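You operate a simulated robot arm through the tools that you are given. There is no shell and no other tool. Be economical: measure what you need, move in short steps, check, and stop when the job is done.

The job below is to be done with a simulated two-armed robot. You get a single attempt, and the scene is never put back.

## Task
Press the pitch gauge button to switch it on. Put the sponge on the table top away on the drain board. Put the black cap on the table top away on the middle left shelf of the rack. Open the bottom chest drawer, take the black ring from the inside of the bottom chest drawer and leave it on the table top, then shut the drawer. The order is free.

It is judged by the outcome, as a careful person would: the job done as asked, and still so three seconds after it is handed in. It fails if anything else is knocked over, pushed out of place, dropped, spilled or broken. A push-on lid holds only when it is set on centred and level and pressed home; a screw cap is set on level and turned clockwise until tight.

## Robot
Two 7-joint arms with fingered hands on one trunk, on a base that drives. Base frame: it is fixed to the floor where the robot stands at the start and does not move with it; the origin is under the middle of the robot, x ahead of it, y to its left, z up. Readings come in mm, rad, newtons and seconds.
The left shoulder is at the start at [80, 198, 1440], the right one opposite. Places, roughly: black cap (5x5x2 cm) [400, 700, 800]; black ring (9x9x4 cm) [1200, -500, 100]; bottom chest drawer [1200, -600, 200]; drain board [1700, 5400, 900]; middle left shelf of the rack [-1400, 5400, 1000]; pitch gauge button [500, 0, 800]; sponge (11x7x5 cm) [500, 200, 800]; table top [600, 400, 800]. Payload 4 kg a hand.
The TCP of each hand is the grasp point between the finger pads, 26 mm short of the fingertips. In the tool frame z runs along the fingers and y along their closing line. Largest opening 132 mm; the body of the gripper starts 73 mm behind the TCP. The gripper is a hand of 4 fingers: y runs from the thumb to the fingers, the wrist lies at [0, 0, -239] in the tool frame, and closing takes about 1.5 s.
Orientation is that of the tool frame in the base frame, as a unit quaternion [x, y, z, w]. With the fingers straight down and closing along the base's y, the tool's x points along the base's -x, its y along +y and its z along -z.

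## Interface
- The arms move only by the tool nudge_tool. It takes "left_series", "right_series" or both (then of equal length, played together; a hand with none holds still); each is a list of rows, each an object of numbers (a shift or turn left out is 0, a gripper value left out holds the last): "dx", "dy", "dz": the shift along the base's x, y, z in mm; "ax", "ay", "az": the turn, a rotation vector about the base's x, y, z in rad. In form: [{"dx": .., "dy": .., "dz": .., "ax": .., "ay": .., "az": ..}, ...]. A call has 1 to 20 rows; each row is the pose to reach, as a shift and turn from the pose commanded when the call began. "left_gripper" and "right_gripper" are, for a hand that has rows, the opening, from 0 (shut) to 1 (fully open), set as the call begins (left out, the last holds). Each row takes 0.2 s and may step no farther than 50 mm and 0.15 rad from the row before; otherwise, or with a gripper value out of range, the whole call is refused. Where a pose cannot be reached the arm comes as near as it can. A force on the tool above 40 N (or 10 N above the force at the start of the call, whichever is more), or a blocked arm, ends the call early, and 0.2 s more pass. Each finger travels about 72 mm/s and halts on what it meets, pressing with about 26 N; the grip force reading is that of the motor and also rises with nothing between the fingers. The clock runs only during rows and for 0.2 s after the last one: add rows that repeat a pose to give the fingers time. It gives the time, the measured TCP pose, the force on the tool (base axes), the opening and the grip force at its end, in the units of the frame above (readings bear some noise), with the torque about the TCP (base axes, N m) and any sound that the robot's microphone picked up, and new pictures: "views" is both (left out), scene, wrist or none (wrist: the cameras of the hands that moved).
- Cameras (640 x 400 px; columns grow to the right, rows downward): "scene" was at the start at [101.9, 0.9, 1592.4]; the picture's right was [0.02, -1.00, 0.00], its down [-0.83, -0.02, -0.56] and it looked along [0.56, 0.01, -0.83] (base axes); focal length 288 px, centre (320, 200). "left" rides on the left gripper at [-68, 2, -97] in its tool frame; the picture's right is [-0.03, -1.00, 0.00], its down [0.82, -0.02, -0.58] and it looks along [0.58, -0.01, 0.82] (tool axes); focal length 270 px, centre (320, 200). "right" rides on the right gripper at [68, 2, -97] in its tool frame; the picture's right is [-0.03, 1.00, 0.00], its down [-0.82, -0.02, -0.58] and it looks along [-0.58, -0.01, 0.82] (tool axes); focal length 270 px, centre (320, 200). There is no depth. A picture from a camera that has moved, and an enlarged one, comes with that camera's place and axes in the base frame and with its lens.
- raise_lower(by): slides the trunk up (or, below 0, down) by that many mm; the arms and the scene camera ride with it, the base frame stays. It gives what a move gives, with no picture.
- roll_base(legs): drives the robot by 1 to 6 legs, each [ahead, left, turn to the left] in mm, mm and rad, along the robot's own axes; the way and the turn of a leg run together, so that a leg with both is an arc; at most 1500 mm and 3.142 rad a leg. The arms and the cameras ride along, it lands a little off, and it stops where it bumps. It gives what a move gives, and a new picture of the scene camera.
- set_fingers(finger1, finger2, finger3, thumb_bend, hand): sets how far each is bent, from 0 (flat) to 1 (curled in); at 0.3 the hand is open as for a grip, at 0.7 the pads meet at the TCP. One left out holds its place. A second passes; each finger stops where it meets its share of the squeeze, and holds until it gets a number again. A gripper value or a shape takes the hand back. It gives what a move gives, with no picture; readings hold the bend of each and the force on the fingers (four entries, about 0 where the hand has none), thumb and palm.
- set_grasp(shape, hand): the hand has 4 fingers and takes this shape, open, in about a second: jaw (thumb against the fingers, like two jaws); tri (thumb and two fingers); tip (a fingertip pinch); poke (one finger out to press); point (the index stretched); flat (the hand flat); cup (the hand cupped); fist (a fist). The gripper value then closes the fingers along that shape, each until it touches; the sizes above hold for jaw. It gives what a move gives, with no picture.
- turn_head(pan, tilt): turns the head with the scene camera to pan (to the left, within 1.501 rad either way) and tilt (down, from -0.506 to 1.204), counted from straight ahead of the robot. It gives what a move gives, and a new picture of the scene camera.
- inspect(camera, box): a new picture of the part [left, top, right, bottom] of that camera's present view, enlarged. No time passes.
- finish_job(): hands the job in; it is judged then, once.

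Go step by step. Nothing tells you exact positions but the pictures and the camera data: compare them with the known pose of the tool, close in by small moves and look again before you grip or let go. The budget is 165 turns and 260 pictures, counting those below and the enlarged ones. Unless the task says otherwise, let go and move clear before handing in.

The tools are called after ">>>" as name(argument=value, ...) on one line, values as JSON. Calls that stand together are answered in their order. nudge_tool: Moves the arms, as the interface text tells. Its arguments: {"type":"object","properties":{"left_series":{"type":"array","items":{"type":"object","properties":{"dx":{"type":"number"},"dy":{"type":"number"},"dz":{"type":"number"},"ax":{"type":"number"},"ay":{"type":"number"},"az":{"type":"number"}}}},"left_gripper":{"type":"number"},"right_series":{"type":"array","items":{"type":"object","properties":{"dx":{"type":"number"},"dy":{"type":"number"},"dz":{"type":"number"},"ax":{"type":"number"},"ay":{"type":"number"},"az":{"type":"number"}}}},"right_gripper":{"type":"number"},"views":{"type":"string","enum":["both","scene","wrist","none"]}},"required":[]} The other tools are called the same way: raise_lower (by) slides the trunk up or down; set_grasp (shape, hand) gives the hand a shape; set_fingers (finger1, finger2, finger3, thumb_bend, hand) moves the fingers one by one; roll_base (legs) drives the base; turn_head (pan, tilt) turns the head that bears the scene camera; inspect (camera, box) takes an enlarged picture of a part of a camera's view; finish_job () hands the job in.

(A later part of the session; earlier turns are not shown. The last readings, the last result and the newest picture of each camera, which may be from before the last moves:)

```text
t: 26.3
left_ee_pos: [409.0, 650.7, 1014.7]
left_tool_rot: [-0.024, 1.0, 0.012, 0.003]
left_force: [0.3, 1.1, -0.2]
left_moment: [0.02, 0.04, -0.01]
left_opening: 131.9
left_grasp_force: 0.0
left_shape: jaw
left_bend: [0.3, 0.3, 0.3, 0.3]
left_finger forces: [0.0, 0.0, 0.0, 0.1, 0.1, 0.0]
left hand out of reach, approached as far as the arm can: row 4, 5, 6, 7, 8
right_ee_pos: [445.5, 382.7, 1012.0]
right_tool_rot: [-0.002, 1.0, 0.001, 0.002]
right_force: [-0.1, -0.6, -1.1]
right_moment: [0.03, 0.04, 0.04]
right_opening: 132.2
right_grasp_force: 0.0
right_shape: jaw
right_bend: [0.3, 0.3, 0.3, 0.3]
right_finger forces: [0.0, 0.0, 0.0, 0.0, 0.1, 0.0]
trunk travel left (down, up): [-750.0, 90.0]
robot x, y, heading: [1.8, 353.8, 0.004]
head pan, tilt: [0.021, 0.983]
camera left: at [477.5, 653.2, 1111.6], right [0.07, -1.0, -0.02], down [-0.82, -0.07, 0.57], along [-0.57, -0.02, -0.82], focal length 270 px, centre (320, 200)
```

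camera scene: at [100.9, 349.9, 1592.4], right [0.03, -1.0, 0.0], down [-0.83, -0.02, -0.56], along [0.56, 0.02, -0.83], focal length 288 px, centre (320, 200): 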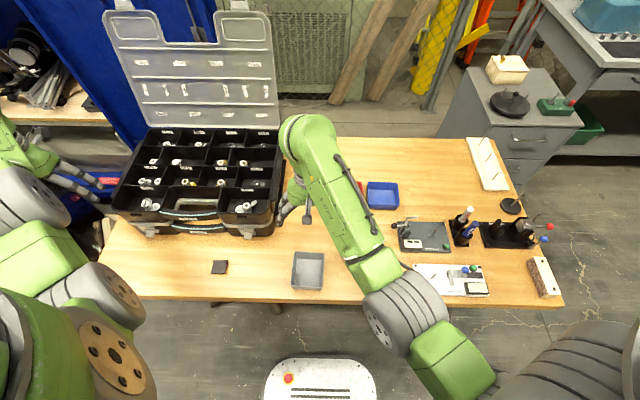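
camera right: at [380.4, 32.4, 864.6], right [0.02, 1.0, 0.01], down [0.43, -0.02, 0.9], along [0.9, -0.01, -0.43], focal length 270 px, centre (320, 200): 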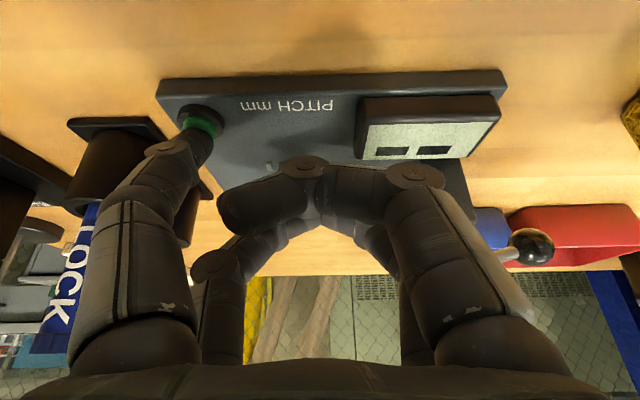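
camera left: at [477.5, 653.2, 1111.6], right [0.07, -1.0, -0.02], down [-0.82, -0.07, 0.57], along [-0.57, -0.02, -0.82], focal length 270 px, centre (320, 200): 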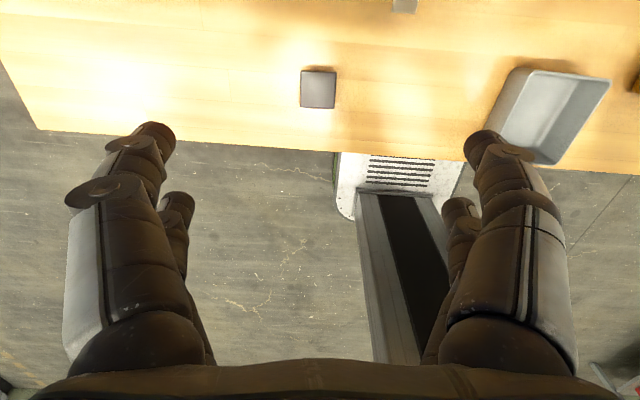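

>>> nudge_tool(left_series=[{"dx": -2, "dy": 2, "dz": -40}, {"dx": -4, "dy": 4, "dz": -80}, {"dx": -6, "dy": 6, "dz": -120}, {"dx": -6, "dy": 6, "dz": -150}], views="wrist")

```text
t: 27.3
left_ee_pos: [404.9, 658.1, 863.8]
left_tool_rot: [-0.022, 1.0, 0.009, 0.002]
left_force: [0.1, -0.8, 0.3]
left_moment: [-0.01, -0.01, -0.03]
left_opening: 131.8
left_grasp_force: 0.1
left_shape: jaw
left_bend: [0.3, 0.3, 0.3, 0.3]
left_finger forces: [0.1, 0.0, 0.0, 0.1, 0.1, 0.0]
right_ee_pos: [446.9, 384.4, 1009.7]
right_tool_rot: [-0.001, 1.0, 0.0, 0.001]
right_force: [-0.1, -0.4, -0.4]
right_moment: [-0.02, -0.03, 0.01]
right_opening: 131.9
right_grasp_force: 0.1
right_shape: jaw
right_bend: [0.3, 0.3, 0.3, 0.3]
right_finger forces: [0.0, 0.0, 0.1, 0.0, 0.1, 0.0]
trunk travel left (down, up): [-750.0, 90.0]
robot x, y, heading: [1.9, 353.9, 0.002]
head pan, tilt: [0.021, 0.983]
camera left: at [472.8, 661.7, 960.0], right [0.07, -1.0, -0.02], down [-0.82, -0.07, 0.57], along [-0.57, -0.02, -0.82], focal length 270 px, centre (320, 200)
```

left: 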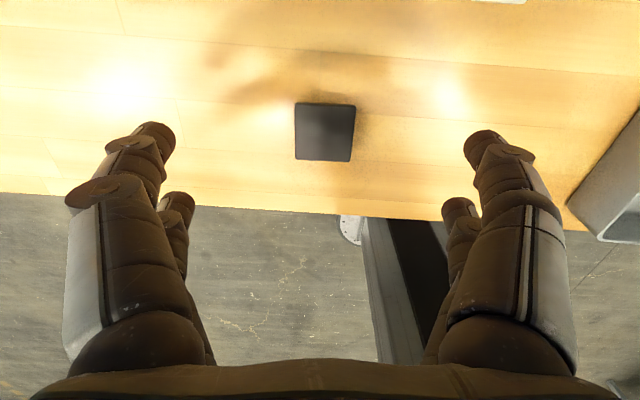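

The cap is centred under the hand. I'll descend further with checks.

>>> nudge_tool(left_series=[{"dz": -25}, {"dz": -45}, {"dz": -60}], views="wrist")

>>> turn_head(pan=0.5, tilt=0.9)

```text
t: 28.1
left_ee_pos: [402.4, 660.0, 804.8]
left_tool_rot: [-0.023, 1.0, 0.012, 0.002]
left_force: [-0.4, -0.1, 0.2]
left_moment: [0.02, 0.0, -0.01]
left_opening: 132.1
left_grasp_force: 0.1
left_shape: jaw
left_bend: [0.3, 0.3, 0.3, 0.3]
left_finger forces: [0.0, 0.0, 0.1, 0.1, 0.0, 0.0]
right_ee_pos: [445.9, 383.4, 1012.8]
right_tool_rot: [-0.001, 1.0, 0.0, 0.001]
right_force: [-0.2, 0.0, 0.0]
right_moment: [-0.02, 0.02, -0.02]
right_opening: 131.8
right_grasp_force: 0.0
right_shape: jaw
right_bend: [0.3, 0.3, 0.3, 0.3]
right_finger forces: [0.0, 0.0, 0.0, 0.1, 0.0, 0.0]
trunk travel left (down, up): [-750.0, 90.0]
robot x, y, heading: [-2.3, 352.1, 0.006]
head pan, tilt: [0.021, 0.983]
camera left: at [471.5, 663.2, 901.3], right [0.07, -1.0, -0.02], down [-0.82, -0.07, 0.57], along [-0.57, -0.02, -0.82], focal length 270 px, centre (320, 200)
```

left: 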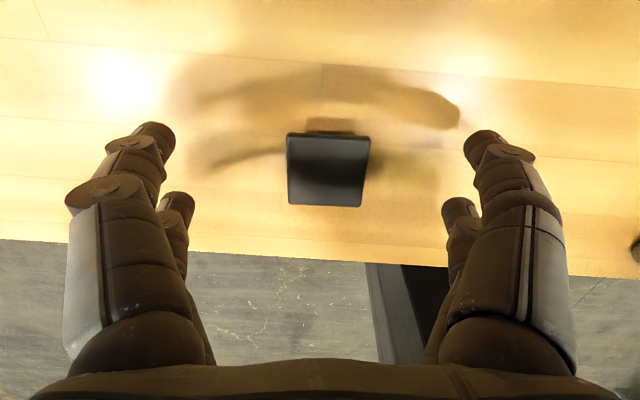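

```text
t: 29.0
left_ee_pos: [402.2, 660.3, 803.8]
left_tool_rot: [-0.022, 1.0, 0.011, 0.002]
left_force: [0.5, -0.1, -0.2]
left_moment: [0.06, 0.02, -0.01]
left_opening: 131.7
left_grasp_force: 0.0
left_shape: jaw
left_bend: [0.3, 0.3, 0.3, 0.3]
left_finger forces: [0.1, 0.0, 0.0, 0.0, 0.1, 0.0]
right_ee_pos: [446.5, 382.0, 1012.3]
right_tool_rot: [-0.003, 1.0, 0.001, 0.002]
right_force: [-0.6, 0.1, 0.2]
right_moment: [0.0, 0.02, 0.0]
right_opening: 131.7
right_grasp_force: 0.0
right_shape: jaw
right_bend: [0.3, 0.3, 0.3, 0.3]
right_finger forces: [0.0, 0.0, 0.0, 0.0, 0.0, 0.0]
trunk travel left (down, up): [-750.0, 90.0]
robot x, y, heading: [3.2, 349.6, 0.009]
head pan, tilt: [0.499, 0.901]
camera scene: at [96.3, 388.1, 1598.3], right [0.48, -0.88, 0.0], down [-0.69, -0.38, -0.62], along [0.54, 0.3, -0.78], focal length 288 px, centre (320, 200)
```

scene: 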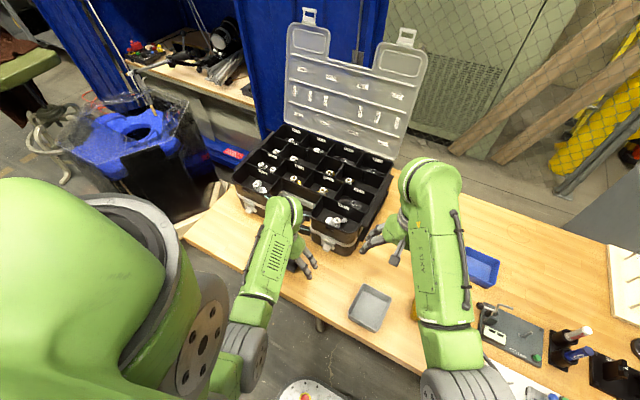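

>>> nudge_tool(left_series=[{"dx": 2, "dy": -2, "dz": -8}, {"dx": 2, "dy": -2, "dz": -14}, {"dx": 2, "dy": -2, "dz": -14}], left_gripper=0.6, views="wrist")

```text
t: 29.8
left_ee_pos: [404.0, 658.0, 790.7]
left_tool_rot: [-0.023, 1.0, 0.01, 0.001]
left_force: [-0.2, 0.8, -0.5]
left_moment: [0.0, 0.0, -0.04]
left_opening: 79.8
left_grasp_force: 0.1
left_shape: jaw
left_bend: [0.71, 0.71, 0.71, 0.7]
left_finger forces: [0.0, 0.0, 0.1, 0.0, 0.0, 0.0]
right_ee_pos: [446.2, 383.2, 1011.7]
right_tool_rot: [-0.003, 1.0, 0.0, 0.002]
right_force: [0.6, 0.1, -1.0]
right_moment: [0.03, 0.01, -0.04]
right_opening: 131.9
right_grasp_force: 0.1
right_shape: jaw
right_bend: [0.3, 0.3, 0.3, 0.3]
right_finger forces: [0.0, 0.0, 0.1, 0.0, 0.0, 0.0]
trunk travel left (down, up): [-750.0, 90.0]
robot x, y, heading: [-1.3, 355.9, 0.001]
head pan, tilt: [0.499, 0.901]
camera left: at [472.6, 660.9, 887.6], right [0.07, -1.0, -0.02], down [-0.82, -0.07, 0.57], along [-0.57, -0.02, -0.82], focal length 270 px, centre (320, 200)
```

left: 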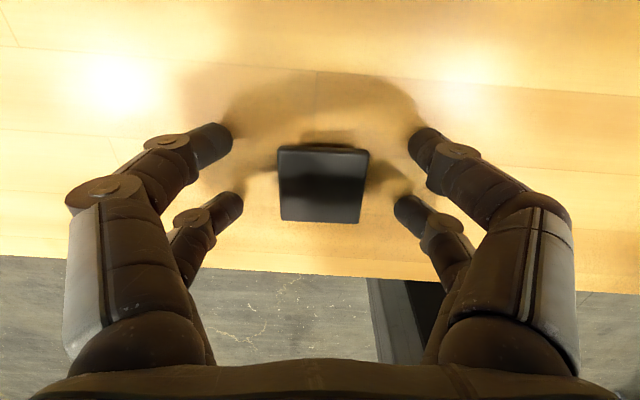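

>>> nudge_tool(left_series=[{"dz": -3}, {"dz": -6}, {"dz": -6}], views="wrist")

```text
t: 30.6
left_ee_pos: [404.3, 658.2, 787.3]
left_tool_rot: [-0.022, 1.0, 0.011, 0.004]
left_force: [0.8, 0.3, 18.0]
left_moment: [-0.97, 0.21, 0.01]
left_opening: 78.9
left_grasp_force: 0.0
left_shape: jaw
left_bend: [0.71, 0.71, 0.73, 0.7]
left_finger forces: [0.0, 0.1, 15.5, 0.1, 3.5, 0.1]
right_ee_pos: [444.3, 382.7, 1013.3]
right_tool_rot: [-0.001, 1.0, 0.001, 0.003]
right_force: [0.6, -0.5, 0.2]
right_moment: [0.02, -0.01, -0.03]
right_opening: 131.9
right_grasp_force: 0.0
right_shape: jaw
right_bend: [0.3, 0.3, 0.3, 0.3]
right_finger forces: [0.0, 0.0, 0.0, 0.0, 0.0, 0.0]
trunk travel left (down, up): [-750.0, 90.0]
robot x, y, heading: [-1.4, 352.8, 0.002]
head pan, tilt: [0.499, 0.901]
camera left: at [473.2, 660.7, 883.7], right [0.07, -1.0, -0.02], down [-0.82, -0.07, 0.57], along [-0.57, -0.02, -0.82], focal length 270 px, centre (320, 200)
```

left: 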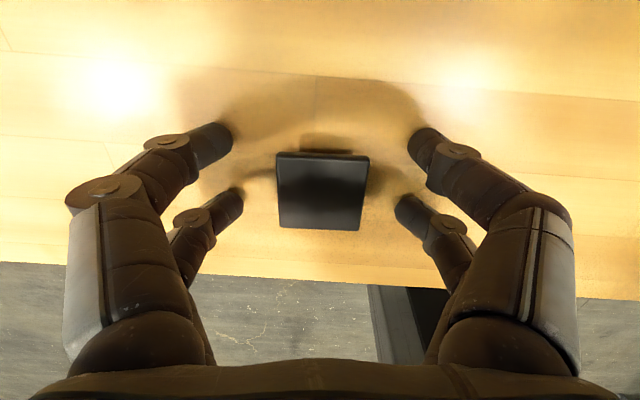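

The fingertips touch the table at TCP z≈788. I'll rise 3 mm and close.

>>> nudge_tool(left_series=[{"dz": 4}, {"dz": 4}], views="none")

>>> nudge_tool(left_series=[{"dz": 0}, {"dz": 0}, {"dz": 0}, {"dz": 0}, {"dz": 0}, {"dz": 0}, {"dz": 0}], left_gripper=0, views="wrist")

```text
t: 31.2
left_ee_pos: [403.5, 658.8, 788.6]
left_tool_rot: [-0.022, 1.0, 0.01, 0.0]
left_force: [0.6, -0.1, 1.9]
left_moment: [-0.11, 0.06, 0.02]
left_opening: 78.9
left_grasp_force: 0.2
left_shape: jaw
left_bend: [0.71, 0.71, 0.72, 0.7]
left_finger forces: [0.1, 0.0, 2.7, 0.1, 0.1, 0.0]
right_ee_pos: [446.8, 384.0, 1011.1]
right_tool_rot: [-0.002, 1.0, 0.0, 0.002]
right_force: [0.5, 0.2, 0.0]
right_moment: [0.0, -0.01, -0.02]
right_opening: 132.0
right_grasp_force: 0.1
right_shape: jaw
right_bend: [0.3, 0.3, 0.3, 0.3]
right_finger forces: [0.0, 0.0, 0.0, 0.0, 0.0, 0.0]
trunk travel left (down, up): [-750.0, 90.0]
robot x, y, heading: [0.2, 350.7, 0.005]
head pan, tilt: [0.499, 0.901]
```

```text
t: 32.8
left_ee_pos: [404.9, 657.0, 788.1]
left_tool_rot: [-0.022, 1.0, 0.011, 0.002]
left_force: [-0.7, 0.5, 2.7]
left_moment: [0.02, -0.04, 0.01]
left_opening: 0.2
left_grasp_force: 25.5
left_shape: jaw
left_bend: [0.62, 0.7, 0.73, 0.7]
left_finger forces: [0.0, 21.8, 21.3, 0.0, 0.0, 0.0]
right_ee_pos: [445.9, 383.4, 1010.8]
right_tool_rot: [-0.001, 1.0, 0.0, 0.001]
right_force: [0.4, -0.8, -0.1]
right_moment: [0.01, -0.04, 0.01]
right_opening: 131.7
right_grasp_force: 0.0
right_shape: jaw
right_bend: [0.3, 0.3, 0.3, 0.3]
right_finger forces: [0.0, 0.0, 0.0, 0.0, 0.0, 0.0]
trunk travel left (down, up): [-750.0, 90.0]
robot x, y, heading: [0.5, 352.7, 0.0]
head pan, tilt: [0.499, 0.901]
camera left: at [473.4, 661.0, 885.2], right [0.07, -1.0, -0.02], down [-0.82, -0.07, 0.57], along [-0.57, -0.02, -0.82], focal length 270 px, centre (320, 200)
```

left: 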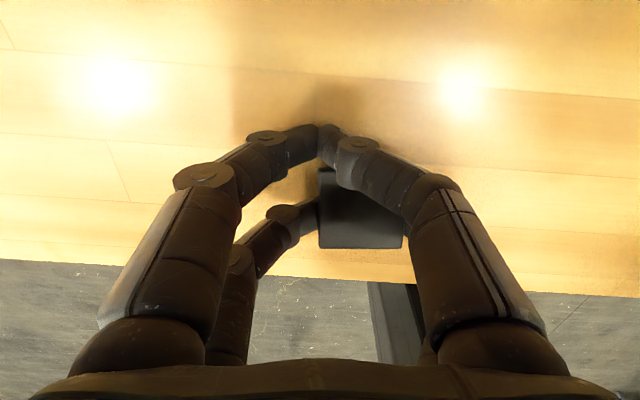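

Only the far pair holds the cap; the near pair closed beside it. I'll reopen slightly and recenter.

>>> nudge_tool(left_series=[{"dz": 0}, {"dz": 0}, {"dz": 0}, {"dz": 0}, {"dz": 0}], left_gripper=0.6, views="wrist")

```text
t: 34.0
left_ee_pos: [404.9, 657.9, 788.8]
left_tool_rot: [-0.022, 1.0, 0.011, 0.002]
left_force: [0.5, -0.5, 0.4]
left_moment: [-0.01, 0.02, 0.02]
left_opening: 78.5
left_grasp_force: 0.0
left_shape: jaw
left_bend: [0.71, 0.71, 0.71, 0.7]
left_finger forces: [0.0, 0.0, 0.0, 0.1, 0.1, 0.0]
right_ee_pos: [445.5, 382.9, 1011.7]
right_tool_rot: [-0.002, 1.0, 0.0, 0.002]
right_force: [0.2, 0.0, 0.7]
right_moment: [0.0, -0.02, -0.02]
right_opening: 131.9
right_grasp_force: 0.0
right_shape: jaw
right_bend: [0.3, 0.3, 0.3, 0.3]
right_finger forces: [0.0, 0.0, 0.1, 0.0, 0.0, 0.0]
trunk travel left (down, up): [-750.0, 90.0]
robot x, y, heading: [-3.2, 352.5, 0.007]
head pan, tilt: [0.499, 0.901]
camera left: at [473.5, 661.0, 885.0], right [0.07, -1.0, -0.02], down [-0.82, -0.07, 0.57], along [-0.57, -0.02, -0.82], focal length 270 px, centre (320, 200)
```

left: 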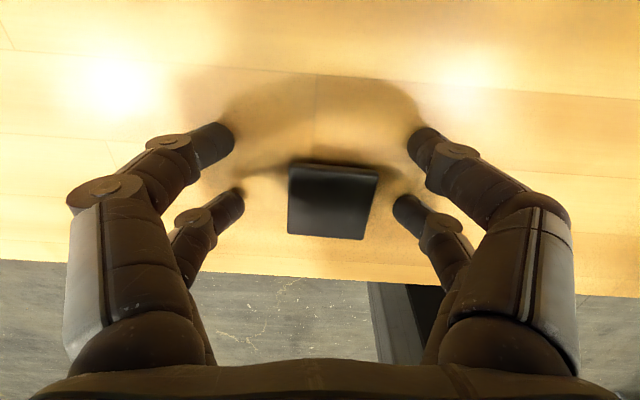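

Before gripping, I'd like to see the rack's shelf to decide how to hold the cap.

>>> turn_head(pan=1.5, tilt=0.1)

```text
t: 35.3
left_ee_pos: [404.7, 658.3, 788.9]
left_tool_rot: [-0.021, 1.0, 0.011, 0.002]
left_force: [-0.1, -0.1, 0.2]
left_moment: [0.03, 0.01, -0.01]
left_opening: 78.5
left_grasp_force: 0.1
left_shape: jaw
left_bend: [0.71, 0.71, 0.71, 0.7]
left_finger forces: [0.0, 0.0, 0.0, 0.0, 0.0, 0.0]
right_ee_pos: [446.1, 383.4, 1012.5]
right_tool_rot: [-0.002, 1.0, -0.001, 0.001]
right_force: [1.2, 0.4, 0.2]
right_moment: [0.02, 0.03, 0.01]
right_opening: 131.7
right_grasp_force: 0.1
right_shape: jaw
right_bend: [0.3, 0.3, 0.3, 0.3]
right_finger forces: [0.0, 0.0, 0.0, 0.0, 0.0, 0.0]
trunk travel left (down, up): [-750.0, 90.0]
robot x, y, heading: [-1.1, 354.1, 0.006]
head pan, tilt: [1.499, 0.099]
camera scene: at [36.5, 443.6, 1669.2], right [1.0, -0.07, 0.0], down [-0.01, -0.1, -0.99], along [0.07, 0.99, -0.1], focal length 288 px, centre (320, 200)
```

scene: 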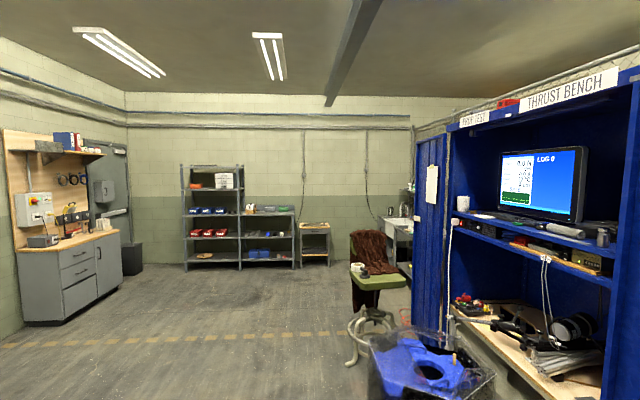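

>>> inspect(camera="scene", box=[160, 150, 440, 290])

```text
2.29 times, centred on (300, 220) of scene
camera zoom: at [36.5, 443.6, 1669.2], right [1.0, -0.07, 0.0], down [-0.01, -0.1, -0.99], along [0.07, 0.99, -0.1], focal length 657 px, centre (366, 154)
```

zoom: 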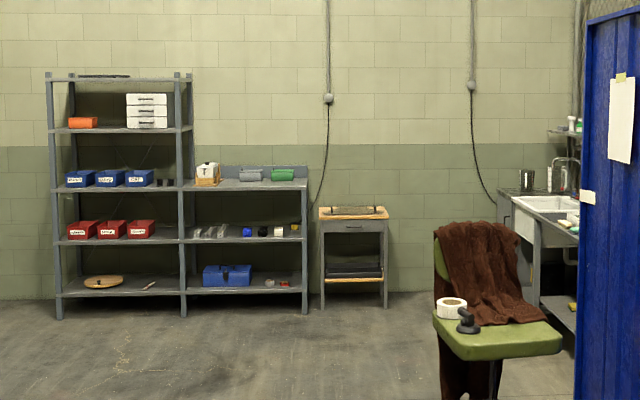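

The middle left shelf is the blue-bin one with ample height; small black caps sit right of the bins. I'll regrip the cap with the hand tilted forward so the same tilt works at the shelf with the cap flat.

>>> nudge_tool(left_series=[{"dz": 40}, {"dz": 60, "ay": -0.14}, {"dz": 60, "ay": -0.28}, {"dz": 60, "ay": -0.42}, {"dz": 60, "ay": -0.56, "dx": 1, "dy": -6}, {"dz": 40, "ay": -0.6, "dx": 1, "dy": -6}], views="wrist")

```text
t: 36.7
left_ee_pos: [419.3, 636.8, 850.6]
left_tool_rot: [-0.026, 0.96, 0.011, 0.28]
left_force: [-0.5, 0.0, 0.5]
left_moment: [0.01, 0.02, 0.0]
left_opening: 78.9
left_grasp_force: 0.0
left_shape: jaw
left_bend: [0.71, 0.71, 0.71, 0.7]
left_finger forces: [0.0, 0.1, 0.0, 0.0, 0.0, 0.1]
left hand out of reach, approached as far as the arm can: row 5, 6
right_ee_pos: [447.5, 384.4, 1010.1]
right_tool_rot: [-0.003, 1.0, 0.0, 0.0]
right_force: [0.6, -0.6, 0.4]
right_moment: [0.0, 0.02, 0.01]
right_opening: 131.9
right_grasp_force: 0.2
right_shape: jaw
right_bend: [0.3, 0.3, 0.3, 0.3]
right_finger forces: [0.0, 0.0, 0.0, 0.0, 0.0, 0.0]
trunk travel left (down, up): [-750.0, 90.0]
robot x, y, heading: [-0.8, 351.7, 0.004]
head pan, tilt: [1.499, 0.099]
camera left: at [424.7, 639.2, 968.7], right [0.08, -1.0, 0.01], down [-1.0, -0.08, 0.05], along [-0.05, -0.01, -1.0], focal length 270 px, centre (320, 200)
```

left: 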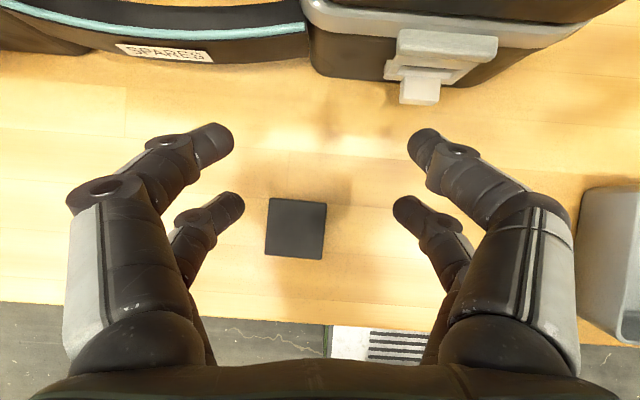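

The arm is too folded here. I'll back the base off 130 mm (hands stay above table height).

>>> roll_base(legs=[[-130, 0, 0]])

>>> nudge_tool(left_series=[{"dx": 40, "dy": 5}, {"dx": 80, "dy": 10}, {"dx": 117, "dy": 15}], views="wrist")

```text
t: 38.0
left_ee_pos: [288.7, 634.9, 847.6]
left_tool_rot: [-0.027, 0.961, 0.011, 0.276]
left_force: [-0.1, -0.3, 0.3]
left_moment: [0.01, 0.01, 0.0]
left_opening: 78.8
left_grasp_force: 0.0
left_shape: jaw
left_bend: [0.71, 0.71, 0.71, 0.7]
left_finger forces: [0.0, 0.0, 0.0, 0.1, 0.0, 0.0]
right_ee_pos: [319.7, 382.1, 1009.8]
right_tool_rot: [-0.002, 1.0, 0.0, 0.0]
right_force: [-0.3, -0.1, 0.6]
right_moment: [-0.02, 0.0, -0.02]
right_opening: 132.0
right_grasp_force: 0.1
right_shape: jaw
right_bend: [0.3, 0.3, 0.3, 0.3]
right_finger forces: [0.1, 0.0, 0.0, 0.1, 0.1, 0.0]
trunk travel left (down, up): [-750.0, 90.0]
robot x, y, heading: [-132.0, 350.3, 0.002]
head pan, tilt: [1.499, 0.099]
camera scene: at [-88.5, 443.2, 1669.1], right [1.0, -0.07, 0.0], down [-0.01, -0.1, -0.99], along [0.07, 0.99, -0.1], focal length 288 px, centre (320, 200)
```

scene: 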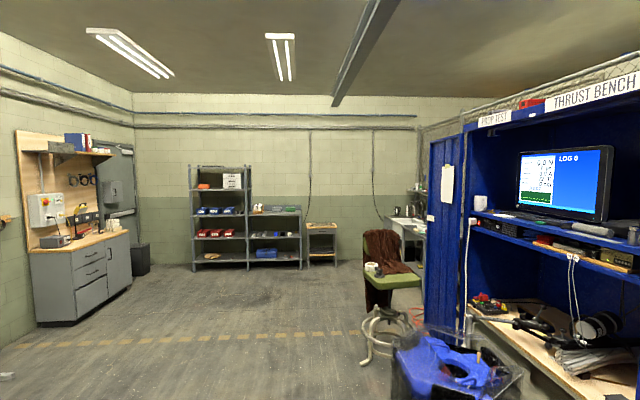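

```text
t: 38.8
left_ee_pos: [403.3, 650.6, 847.2]
left_tool_rot: [-0.026, 0.96, 0.01, 0.278]
left_force: [-0.4, 0.1, 0.7]
left_moment: [-0.01, 0.01, 0.0]
left_opening: 78.9
left_grasp_force: 0.1
left_shape: jaw
left_bend: [0.71, 0.71, 0.71, 0.7]
left_finger forces: [0.0, 0.0, 0.0, 0.1, 0.0, 0.0]
right_ee_pos: [316.8, 383.2, 1011.2]
right_tool_rot: [-0.001, 1.0, 0.0, 0.001]
right_force: [-1.5, 0.3, 0.3]
right_moment: [0.03, -0.04, 0.01]
right_opening: 132.1
right_grasp_force: 0.0
right_shape: jaw
right_bend: [0.3, 0.3, 0.3, 0.3]
right_finger forces: [0.0, 0.0, 0.0, 0.0, 0.0, 0.0]
trunk travel left (down, up): [-750.0, 90.0]
robot x, y, heading: [-129.8, 348.6, 0.004]
head pan, tilt: [1.499, 0.099]
camera left: at [409.9, 651.1, 966.5], right [0.08, -1.0, 0.01], down [-1.0, -0.08, 0.05], along [-0.05, -0.01, -1.0], focal length 270 px, centre (320, 200)
```

left: 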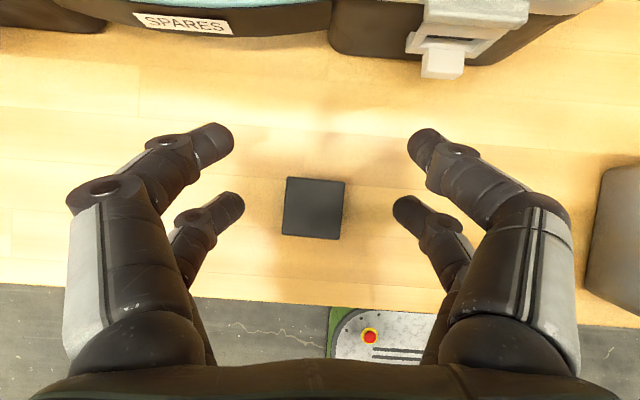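

>>> nudge_tool(left_series=[{"dx": 4, "dy": 2, "dz": -20}, {"dx": 4, "dy": 2, "dz": -38}, {"dx": 4, "dy": 2, "dz": -46}], views="wrist")

```text
t: 39.5
left_ee_pos: [406.5, 650.8, 815.5]
left_tool_rot: [-0.026, 0.96, 0.011, 0.278]
left_force: [0.4, 0.4, 0.1]
left_moment: [0.03, 0.03, -0.03]
left_opening: 78.8
left_grasp_force: 0.1
left_shape: jaw
left_bend: [0.71, 0.71, 0.71, 0.7]
left_finger forces: [0.0, 0.1, 0.1, 0.1, 0.0, 0.0]
left hand out of reach, approached as far as the arm can: row 2, 3
right_ee_pos: [317.4, 383.1, 1011.6]
right_tool_rot: [-0.002, 1.0, 0.0, 0.002]
right_force: [-0.1, 0.0, -0.5]
right_moment: [0.01, -0.02, 0.01]
right_opening: 132.0
right_grasp_force: 0.0
right_shape: jaw
right_bend: [0.3, 0.3, 0.3, 0.3]
right_finger forces: [0.0, 0.0, 0.0, 0.0, 0.0, 0.0]
trunk travel left (down, up): [-750.0, 90.0]
robot x, y, heading: [-127.2, 353.7, 0.001]
head pan, tilt: [1.499, 0.099]
camera left: at [413.7, 652.0, 933.7], right [0.08, -1.0, 0.01], down [-1.0, -0.08, 0.05], along [-0.05, -0.01, -1.0], focal length 270 px, centre (320, 200)
```

left: 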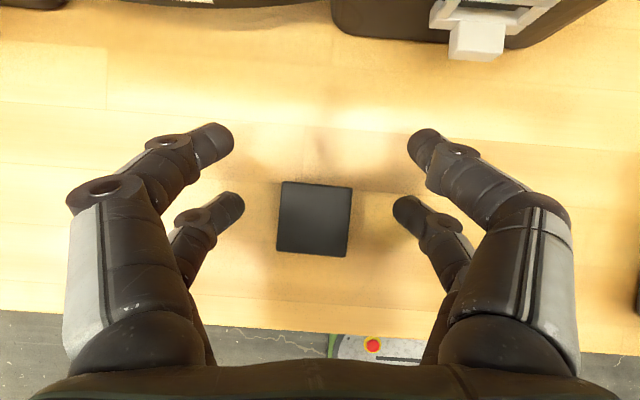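

I'll lower the trunk instead to bring the hand down the last bit.

>>> raise_lower(by=-14)

>>> nudge_tool(left_series=[{"dy": 1, "dz": 0}], views="wrist")

```text
t: 40.2
left_ee_pos: [406.6, 651.1, 800.7]
left_tool_rot: [-0.027, 0.961, 0.011, 0.276]
left_force: [-0.3, 0.6, -0.2]
left_moment: [0.05, 0.0, 0.02]
left_opening: 79.0
left_grasp_force: 0.0
left_shape: jaw
left_bend: [0.71, 0.71, 0.71, 0.7]
left_finger forces: [0.1, 0.0, 0.1, 0.0, 0.0, 0.0]
right_ee_pos: [316.7, 382.2, 997.7]
right_tool_rot: [-0.002, 1.0, 0.0, 0.002]
right_force: [-0.3, 0.2, 1.3]
right_moment: [0.02, 0.01, 0.0]
right_opening: 131.8
right_grasp_force: 0.1
right_shape: jaw
right_bend: [0.3, 0.3, 0.3, 0.3]
right_finger forces: [0.0, 0.0, 0.0, 0.1, 0.1, 0.0]
trunk travel left (down, up): [-736.0, 104.0]
robot x, y, heading: [-129.8, 349.6, 0.002]
head pan, tilt: [1.499, 0.099]
```

```text
t: 40.6
left_ee_pos: [406.8, 652.0, 802.6]
left_tool_rot: [-0.026, 0.961, 0.011, 0.276]
left_force: [0.2, 0.6, 1.5]
left_moment: [0.0, 0.04, 0.02]
left_opening: 78.8
left_grasp_force: 0.0
left_shape: jaw
left_bend: [0.71, 0.71, 0.71, 0.7]
left_finger forces: [0.1, 0.0, 0.0, 0.1, 0.0, 0.0]
right_ee_pos: [316.7, 382.3, 997.2]
right_tool_rot: [-0.002, 1.0, -0.001, 0.002]
right_force: [0.3, 0.4, -0.1]
right_moment: [0.03, 0.0, -0.03]
right_opening: 131.9
right_grasp_force: 0.0
right_shape: jaw
right_bend: [0.3, 0.3, 0.3, 0.3]
right_finger forces: [0.0, 0.1, 0.1, 0.1, 0.0, 0.0]
trunk travel left (down, up): [-736.0, 104.0]
robot x, y, heading: [-130.2, 351.8, 0.002]
head pan, tilt: [1.499, 0.099]
camera left: at [414.4, 653.2, 920.0], right [0.08, -1.0, 0.01], down [-1.0, -0.08, 0.05], along [-0.05, -0.01, -1.0], focal length 270 px, centre (320, 200)
```

left: 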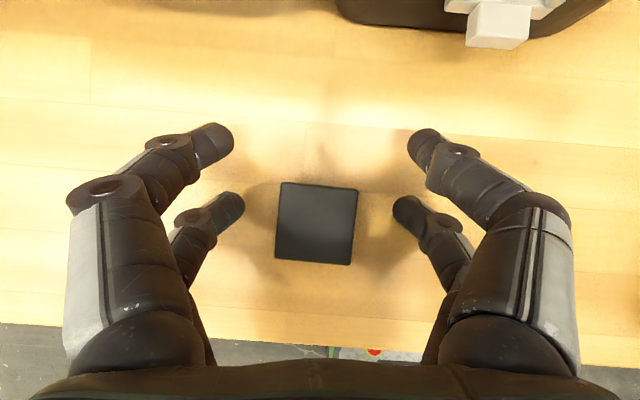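

>>> nudge_tool(left_series=[{"dx": -6, "dz": -2}, {"dx": -6, "dz": -4}], views="none")

>>> nudge_tool(left_series=[{"dz": 0}, {"dz": 0}, {"dz": 0}, {"dz": 0}, {"dz": 0}, {"dz": 0}, {"dz": 0}], left_gripper=0, views="wrist")

```text
t: 41.2
left_ee_pos: [401.0, 650.9, 799.6]
left_tool_rot: [-0.026, 0.961, 0.012, 0.276]
left_force: [0.4, -0.4, -0.2]
left_moment: [-0.02, 0.01, 0.0]
left_opening: 78.7
left_grasp_force: 0.0
left_shape: jaw
left_bend: [0.71, 0.71, 0.71, 0.7]
left_finger forces: [0.0, 0.0, 0.0, 0.0, 0.1, 0.0]
right_ee_pos: [317.6, 383.2, 997.8]
right_tool_rot: [-0.001, 1.0, 0.0, 0.001]
right_force: [1.0, 0.4, 0.3]
right_moment: [-0.01, -0.03, 0.04]
right_opening: 132.0
right_grasp_force: 0.0
right_shape: jaw
right_bend: [0.3, 0.3, 0.3, 0.3]
right_finger forces: [0.1, 0.0, 0.0, 0.0, 0.1, 0.0]
trunk travel left (down, up): [-736.0, 104.0]
robot x, y, heading: [-132.4, 349.4, 0.007]
head pan, tilt: [1.499, 0.099]
```

```text
t: 42.8
left_ee_pos: [401.2, 651.4, 800.3]
left_tool_rot: [-0.027, 0.961, 0.013, 0.276]
left_force: [-0.6, 0.4, 0.5]
left_moment: [-0.02, 0.01, -0.04]
left_opening: 2.7
left_grasp_force: 26.2
left_shape: jaw
left_bend: [0.61, 0.74, 0.74, 0.7]
left_finger forces: [0.0, 22.9, 22.9, 0.0, 0.0, 0.0]
right_ee_pos: [317.1, 380.4, 997.4]
right_tool_rot: [-0.001, 1.0, -0.001, 0.001]
right_force: [0.6, 0.7, 0.1]
right_moment: [0.03, -0.01, -0.05]
right_opening: 131.9
right_grasp_force: 0.1
right_shape: jaw
right_bend: [0.3, 0.3, 0.3, 0.3]
right_finger forces: [0.0, 0.0, 0.0, 0.0, 0.0, 0.1]
trunk travel left (down, up): [-736.0, 104.0]
robot x, y, heading: [-133.1, 353.6, 0.008]
head pan, tilt: [1.499, 0.099]
camera left: at [408.2, 652.4, 917.8], right [0.08, -1.0, 0.0], down [-1.0, -0.08, 0.06], along [-0.05, -0.01, -1.0], focal length 270 px, centre (320, 200)
```

left: 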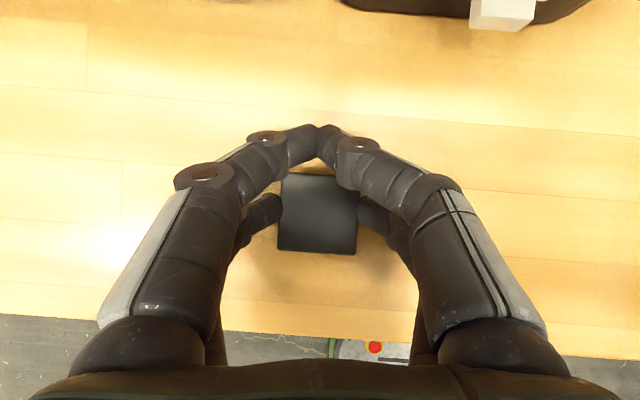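

Both lower fingers hold the cap squarely (≈23 N each). I'll lift and check.

>>> nudge_tool(left_series=[{"dz": 15}, {"dz": 40}, {"dz": 70}, {"dz": 100}], views="wrist")

>>> turn_head(pan=0, tilt=0.9)

```text
t: 43.8
left_ee_pos: [401.4, 652.5, 898.6]
left_tool_rot: [-0.026, 0.961, 0.01, 0.277]
left_force: [0.3, 1.1, 1.0]
left_moment: [0.01, 0.04, 0.01]
left_opening: 2.6
left_grasp_force: 26.5
left_shape: jaw
left_bend: [0.61, 0.74, 0.74, 0.7]
left_finger forces: [0.1, 22.9, 22.9, 0.0, 0.0, 0.0]
right_ee_pos: [317.5, 381.6, 996.7]
right_tool_rot: [-0.001, 1.0, 0.0, 0.001]
right_force: [0.6, -0.1, -0.5]
right_moment: [-0.02, -0.01, 0.02]
right_opening: 131.9
right_grasp_force: 0.0
right_shape: jaw
right_bend: [0.3, 0.3, 0.3, 0.3]
right_finger forces: [0.1, 0.0, 0.0, 0.0, 0.0, 0.0]
trunk travel left (down, up): [-736.0, 104.0]
robot x, y, heading: [-132.2, 347.6, 0.011]
head pan, tilt: [1.499, 0.099]
camera left: at [408.1, 654.1, 1016.4], right [0.08, -1.0, 0.01], down [-1.0, -0.08, 0.05], along [-0.05, -0.01, -1.0], focal length 270 px, centre (320, 200)
```

left: 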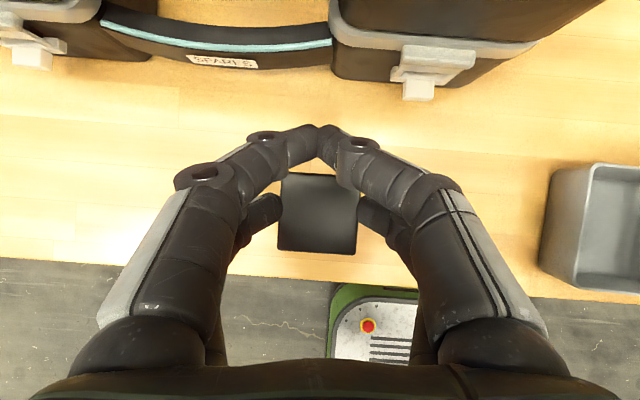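

```text
t: 45.4
left_ee_pos: [401.6, 652.4, 897.5]
left_tool_rot: [-0.027, 0.96, 0.011, 0.277]
left_force: [-0.4, -0.6, -0.9]
left_moment: [-0.01, 0.01, 0.02]
left_opening: 2.9
left_grasp_force: 25.6
left_shape: jaw
left_bend: [0.61, 0.74, 0.74, 0.7]
left_finger forces: [0.0, 22.9, 23.0, 0.0, 0.0, 0.0]
right_ee_pos: [316.5, 381.7, 996.7]
right_tool_rot: [-0.002, 1.0, 0.0, 0.001]
right_force: [0.2, -0.7, 0.3]
right_moment: [0.0, 0.01, 0.03]
right_opening: 131.7
right_grasp_force: 0.1
right_shape: jaw
right_bend: [0.3, 0.3, 0.3, 0.3]
right_finger forces: [0.0, 0.0, 0.1, 0.0, 0.0, 0.1]
trunk travel left (down, up): [-736.0, 104.0]
robot x, y, heading: [-129.1, 353.8, 0.003]
head pan, tilt: [0.0, 0.901]
camera scene: at [-23.7, 351.6, 1584.4], right [0.0, -1.0, 0.0], down [-0.78, 0.0, -0.62], along [0.62, 0.0, -0.78], focal length 288 px, centre (320, 200)
```

scene: 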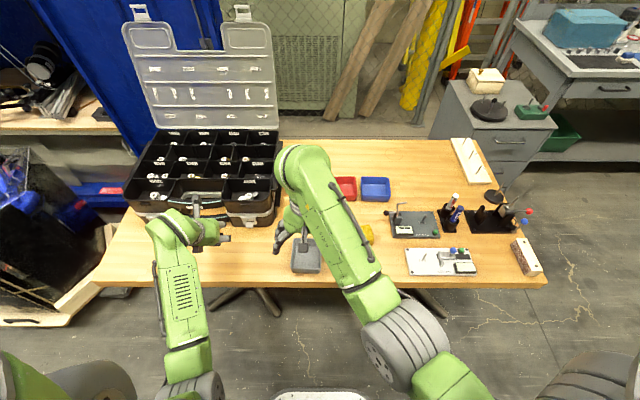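

The cap is held firmly. I'll raise the left hand, then drive so the right hand can reach the sponge.

>>> nudge_tool(left_series=[{"dz": 40}, {"dz": 80}, {"dz": 120}], right_series=[{"dz": 0}, {"dz": 0}, {"dz": 0}], views="none")

>>> roll_base(legs=[[0, -120, 0], [110, 0, 0]])

```text
t: 46.2
left_ee_pos: [399.0, 653.1, 1017.7]
left_tool_rot: [-0.026, 0.96, 0.012, 0.277]
left_force: [0.4, 0.5, -0.6]
left_moment: [0.0, -0.02, 0.03]
left_opening: 2.8
left_grasp_force: 26.1
left_shape: jaw
left_bend: [0.61, 0.74, 0.74, 0.7]
left_finger forces: [0.0, 22.9, 22.8, 0.1, 0.0, 0.0]
right_ee_pos: [317.2, 382.3, 996.5]
right_tool_rot: [-0.001, 1.0, 0.0, 0.003]
right_force: [0.0, 0.1, 0.8]
right_moment: [-0.01, 0.02, -0.05]
right_opening: 132.0
right_grasp_force: 0.1
right_shape: jaw
right_bend: [0.3, 0.3, 0.3, 0.3]
right_finger forces: [0.0, 0.0, 0.0, 0.1, 0.1, 0.0]
trunk travel left (down, up): [-736.0, 104.0]
robot x, y, heading: [-133.8, 352.6, 0.005]
head pan, tilt: [0.0, 0.901]
```

```text
t: 48.2
left_ee_pos: [505.1, 534.3, 1019.5]
left_tool_rot: [-0.029, 0.96, 0.012, 0.279]
left_force: [-0.4, 0.0, -0.6]
left_moment: [0.03, 0.01, 0.03]
left_opening: 2.7
left_grasp_force: 26.6
left_shape: jaw
left_bend: [0.61, 0.74, 0.74, 0.7]
left_finger forces: [0.0, 23.0, 22.9, 0.0, 0.1, 0.0]
right_ee_pos: [424.2, 262.1, 999.2]
right_tool_rot: [-0.004, 1.0, 0.001, 0.003]
right_force: [0.3, -0.4, 0.9]
right_moment: [0.04, 0.02, 0.01]
right_opening: 131.9
right_grasp_force: 0.0
right_shape: jaw
right_bend: [0.3, 0.3, 0.3, 0.3]
right_finger forces: [0.0, 0.1, 0.1, 0.1, 0.0, 0.1]
trunk travel left (down, up): [-736.0, 104.0]
robot x, y, heading: [-17.9, 233.2, 0.006]
head pan, tilt: [0.0, 0.901]
camera scene: at [80.8, 230.3, 1584.8], right [0.01, -1.0, 0.0], down [-0.78, 0.0, -0.62], along [0.62, 0.01, -0.78], focal length 288 px, centre (320, 200)
```

scene: 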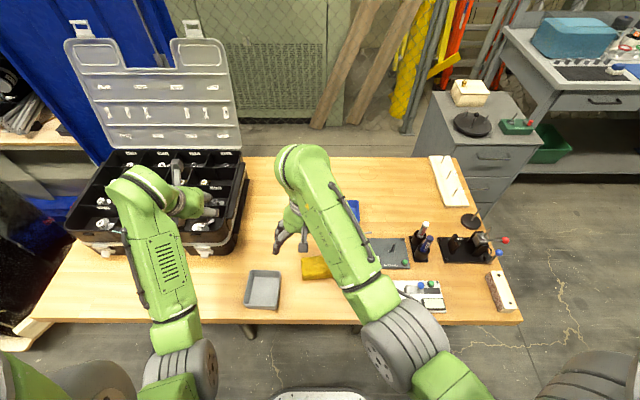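

I'll rotate the right hand so it closes across the sponge's short side, moving over it.

>>> nudge_tool(right_series=[{"az": -0.147, "dx": 3, "dy": -3}, {"az": -0.294, "dx": 7, "dy": -6}, {"az": -0.441, "dx": 10, "dy": -10}, {"az": -0.588, "dx": 14, "dy": -13}, {"az": -0.735, "dx": 17, "dy": -16}, {"az": -0.882, "dx": 21, "dy": -20}, {"az": -1.029, "dx": 25, "dy": -23}, {"az": -1.176, "dx": 28, "dy": -26}, {"az": -1.323, "dx": 32, "dy": -30}, {"az": -1.47, "dx": 35, "dy": -33}], views="both")

```text
t: 50.4
left_ee_pos: [509.5, 533.9, 1017.4]
left_tool_rot: [-0.028, 0.96, 0.012, 0.277]
left_force: [-0.4, -1.2, -0.6]
left_moment: [-0.02, 0.0, -0.01]
left_opening: 2.8
left_grasp_force: 26.0
left_shape: jaw
left_bend: [0.61, 0.74, 0.74, 0.7]
left_finger forces: [0.1, 22.9, 22.9, 0.1, 0.0, 0.0]
right_ee_pos: [461.2, 229.9, 997.0]
right_tool_rot: [0.67, 0.743, -0.002, 0.002]
right_force: [0.2, -0.4, -0.4]
right_moment: [0.03, -0.02, 0.01]
right_opening: 131.6
right_grasp_force: 0.1
right_shape: jaw
right_bend: [0.3, 0.3, 0.3, 0.3]
right_finger forces: [0.0, 0.0, 0.0, 0.0, 0.1, 0.0]
trunk travel left (down, up): [-736.0, 104.0]
robot x, y, heading: [-22.5, 230.4, 0.007]
head pan, tilt: [0.0, 0.901]
camera scene: at [86.7, 231.8, 1584.3], right [0.01, -1.0, 0.0], down [-0.78, -0.01, -0.62], along [0.62, 0.0, -0.78], focal length 288 px, centre (320, 200)
camera right: at [457.0, 298.1, 1093.8], right [1.0, 0.08, 0.0], down [0.07, -0.81, 0.58], along [0.05, -0.58, -0.81], focal length 270 px, centre (320, 200)
```

scene: 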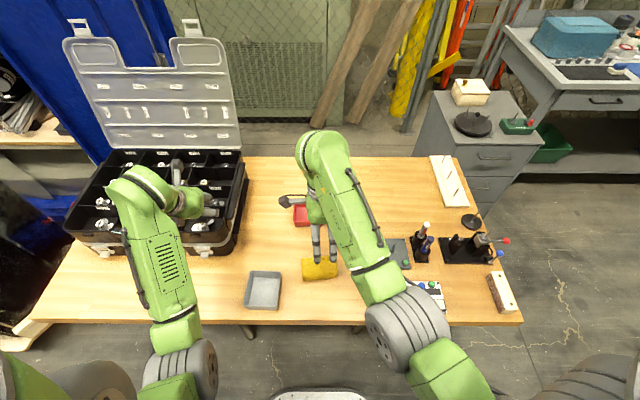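
right: 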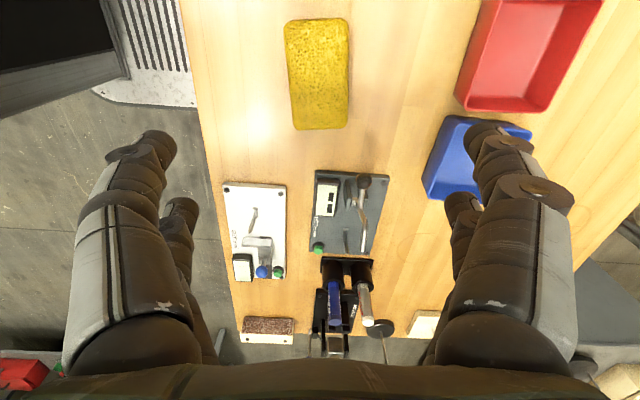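

>>> nudge_tool(right_series=[{"dy": 7, "dz": -45}, {"dy": 14, "dz": -90}, {"dy": 14, "dz": -130}], views="wrist")

```text
t: 51.2
left_ee_pos: [508.2, 534.4, 1017.7]
left_tool_rot: [-0.029, 0.96, 0.012, 0.277]
left_force: [0.4, -0.1, -1.3]
left_moment: [0.0, 0.0, -0.02]
left_opening: 2.6
left_grasp_force: 25.9
left_shape: jaw
left_bend: [0.61, 0.74, 0.74, 0.7]
left_finger forces: [0.0, 22.9, 22.9, 0.1, 0.1, 0.1]
right_ee_pos: [465.0, 244.1, 867.4]
right_tool_rot: [0.668, 0.744, 0.0, 0.001]
right_force: [-0.1, 0.6, 0.1]
right_moment: [0.01, 0.02, 0.0]
right_opening: 132.0
right_grasp_force: 0.1
right_shape: jaw
right_bend: [0.3, 0.3, 0.3, 0.3]
right_finger forces: [0.0, 0.0, 0.0, 0.1, 0.0, 0.0]
trunk travel left (down, up): [-736.0, 104.0]
robot x, y, heading: [-22.0, 231.2, 0.006]
head pan, tilt: [0.0, 0.901]
camera right: at [458.2, 312.0, 964.9], right [1.0, 0.08, 0.0], down [0.06, -0.81, 0.58], along [0.05, -0.58, -0.82], focal length 270 px, centre (320, 200)
```

right: 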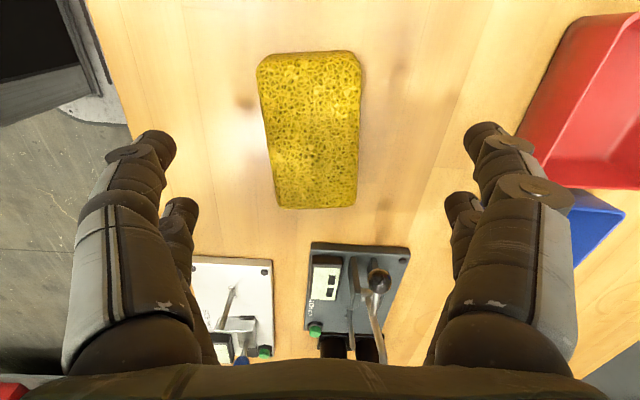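

>>> nudge_tool(right_series=[{"dx": -5, "dy": 9, "dz": -35}, {"dx": -5, "dy": 9, "dz": -60}, {"dx": -5, "dy": 9, "dz": -73}], views="wrist")

```text
t: 52.0
left_ee_pos: [508.5, 535.2, 1018.2]
left_tool_rot: [-0.028, 0.96, 0.011, 0.278]
left_force: [-0.1, -0.1, 0.2]
left_moment: [-0.01, 0.01, -0.02]
left_opening: 3.0
left_grasp_force: 26.1
left_shape: jaw
left_bend: [0.61, 0.74, 0.74, 0.7]
left_finger forces: [0.0, 22.9, 22.9, 0.0, 0.0, 0.1]
right_ee_pos: [458.0, 254.6, 795.9]
right_tool_rot: [0.667, 0.745, 0.0, 0.002]
right_force: [-0.3, -0.3, 0.2]
right_moment: [0.02, 0.02, 0.03]
right_opening: 131.5
right_grasp_force: 0.1
right_shape: jaw
right_bend: [0.3, 0.3, 0.3, 0.3]
right_finger forces: [0.0, 0.0, 0.0, 0.0, 0.1, 0.0]
trunk travel left (down, up): [-736.0, 104.0]
robot x, y, heading: [-21.6, 229.2, 0.011]
head pan, tilt: [0.0, 0.901]
camera right: at [450.9, 321.7, 892.5], right [1.0, 0.08, 0.0], down [0.07, -0.81, 0.58], along [0.05, -0.58, -0.81], focal length 270 px, centre (320, 200)
```

right: 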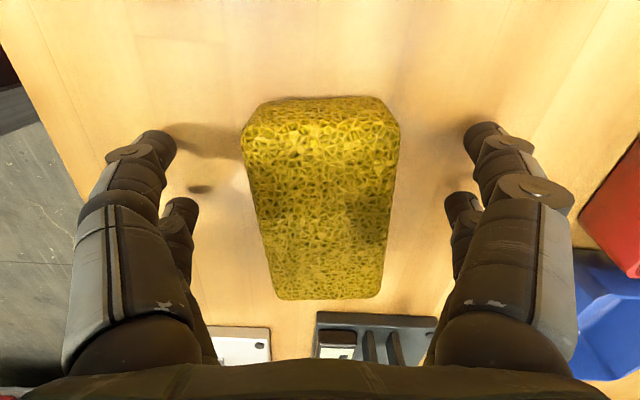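

>>> nudge_tool(right_series=[{"dy": -8}, {"dy": -8, "dz": -3}], views="none")

>>> nudge_tool(right_series=[{"dz": 0}, {"dz": 0}, {"dz": 0}, {"dz": 0}, {"dz": 0}, {"dz": 0}, {"dz": 0}], right_gripper=0, views="wrist")

```text
t: 52.6
left_ee_pos: [508.5, 534.3, 1016.8]
left_tool_rot: [-0.028, 0.96, 0.011, 0.277]
left_force: [-0.4, 0.0, 0.5]
left_moment: [0.01, 0.03, 0.0]
left_opening: 2.8
left_grasp_force: 26.0
left_shape: jaw
left_bend: [0.61, 0.74, 0.74, 0.7]
left_finger forces: [0.0, 22.9, 22.9, 0.0, 0.0, 0.0]
right_ee_pos: [457.1, 246.2, 791.3]
right_tool_rot: [0.668, 0.744, -0.002, 0.001]
right_force: [-0.4, -0.3, -0.3]
right_moment: [0.0, 0.05, -0.02]
right_opening: 132.0
right_grasp_force: 0.1
right_shape: jaw
right_bend: [0.3, 0.3, 0.3, 0.3]
right_finger forces: [0.0, 0.0, 0.0, 0.1, 0.0, 0.1]
trunk travel left (down, up): [-736.0, 104.0]
robot x, y, heading: [-22.7, 232.8, 0.004]
head pan, tilt: [0.0, 0.901]
```

```text
t: 54.2
left_ee_pos: [509.6, 535.2, 1017.7]
left_tool_rot: [-0.028, 0.96, 0.011, 0.277]
left_force: [-1.0, 0.2, 0.5]
left_moment: [-0.04, 0.02, -0.01]
left_opening: 2.8
left_grasp_force: 25.9
left_shape: jaw
left_bend: [0.61, 0.74, 0.74, 0.7]
left_finger forces: [0.0, 23.0, 22.9, 0.0, 0.0, 0.1]
right_ee_pos: [457.8, 245.8, 791.9]
right_tool_rot: [0.668, 0.744, -0.001, 0.001]
right_force: [-0.3, -0.6, -0.3]
right_moment: [-0.04, -0.01, 0.0]
right_opening: 55.0
right_grasp_force: 25.5
right_shape: jaw
right_bend: [0.73, 0.73, 0.73, 0.7]
right_finger forces: [23.6, 23.5, 23.6, 0.0, 23.7, 0.1]
trunk travel left (down, up): [-736.0, 104.0]
robot x, y, heading: [-19.1, 226.8, 0.005]
head pan, tilt: [0.0, 0.901]
camera right: at [451.3, 314.1, 888.5], right [1.0, 0.08, 0.0], down [0.07, -0.81, 0.58], along [0.05, -0.58, -0.81], focal length 270 px, centre (320, 200)
```

right: 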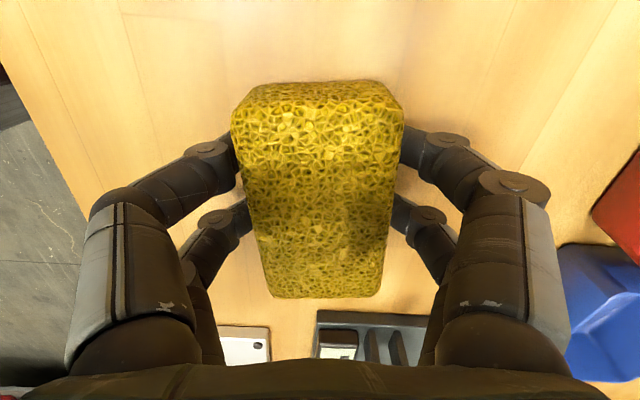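

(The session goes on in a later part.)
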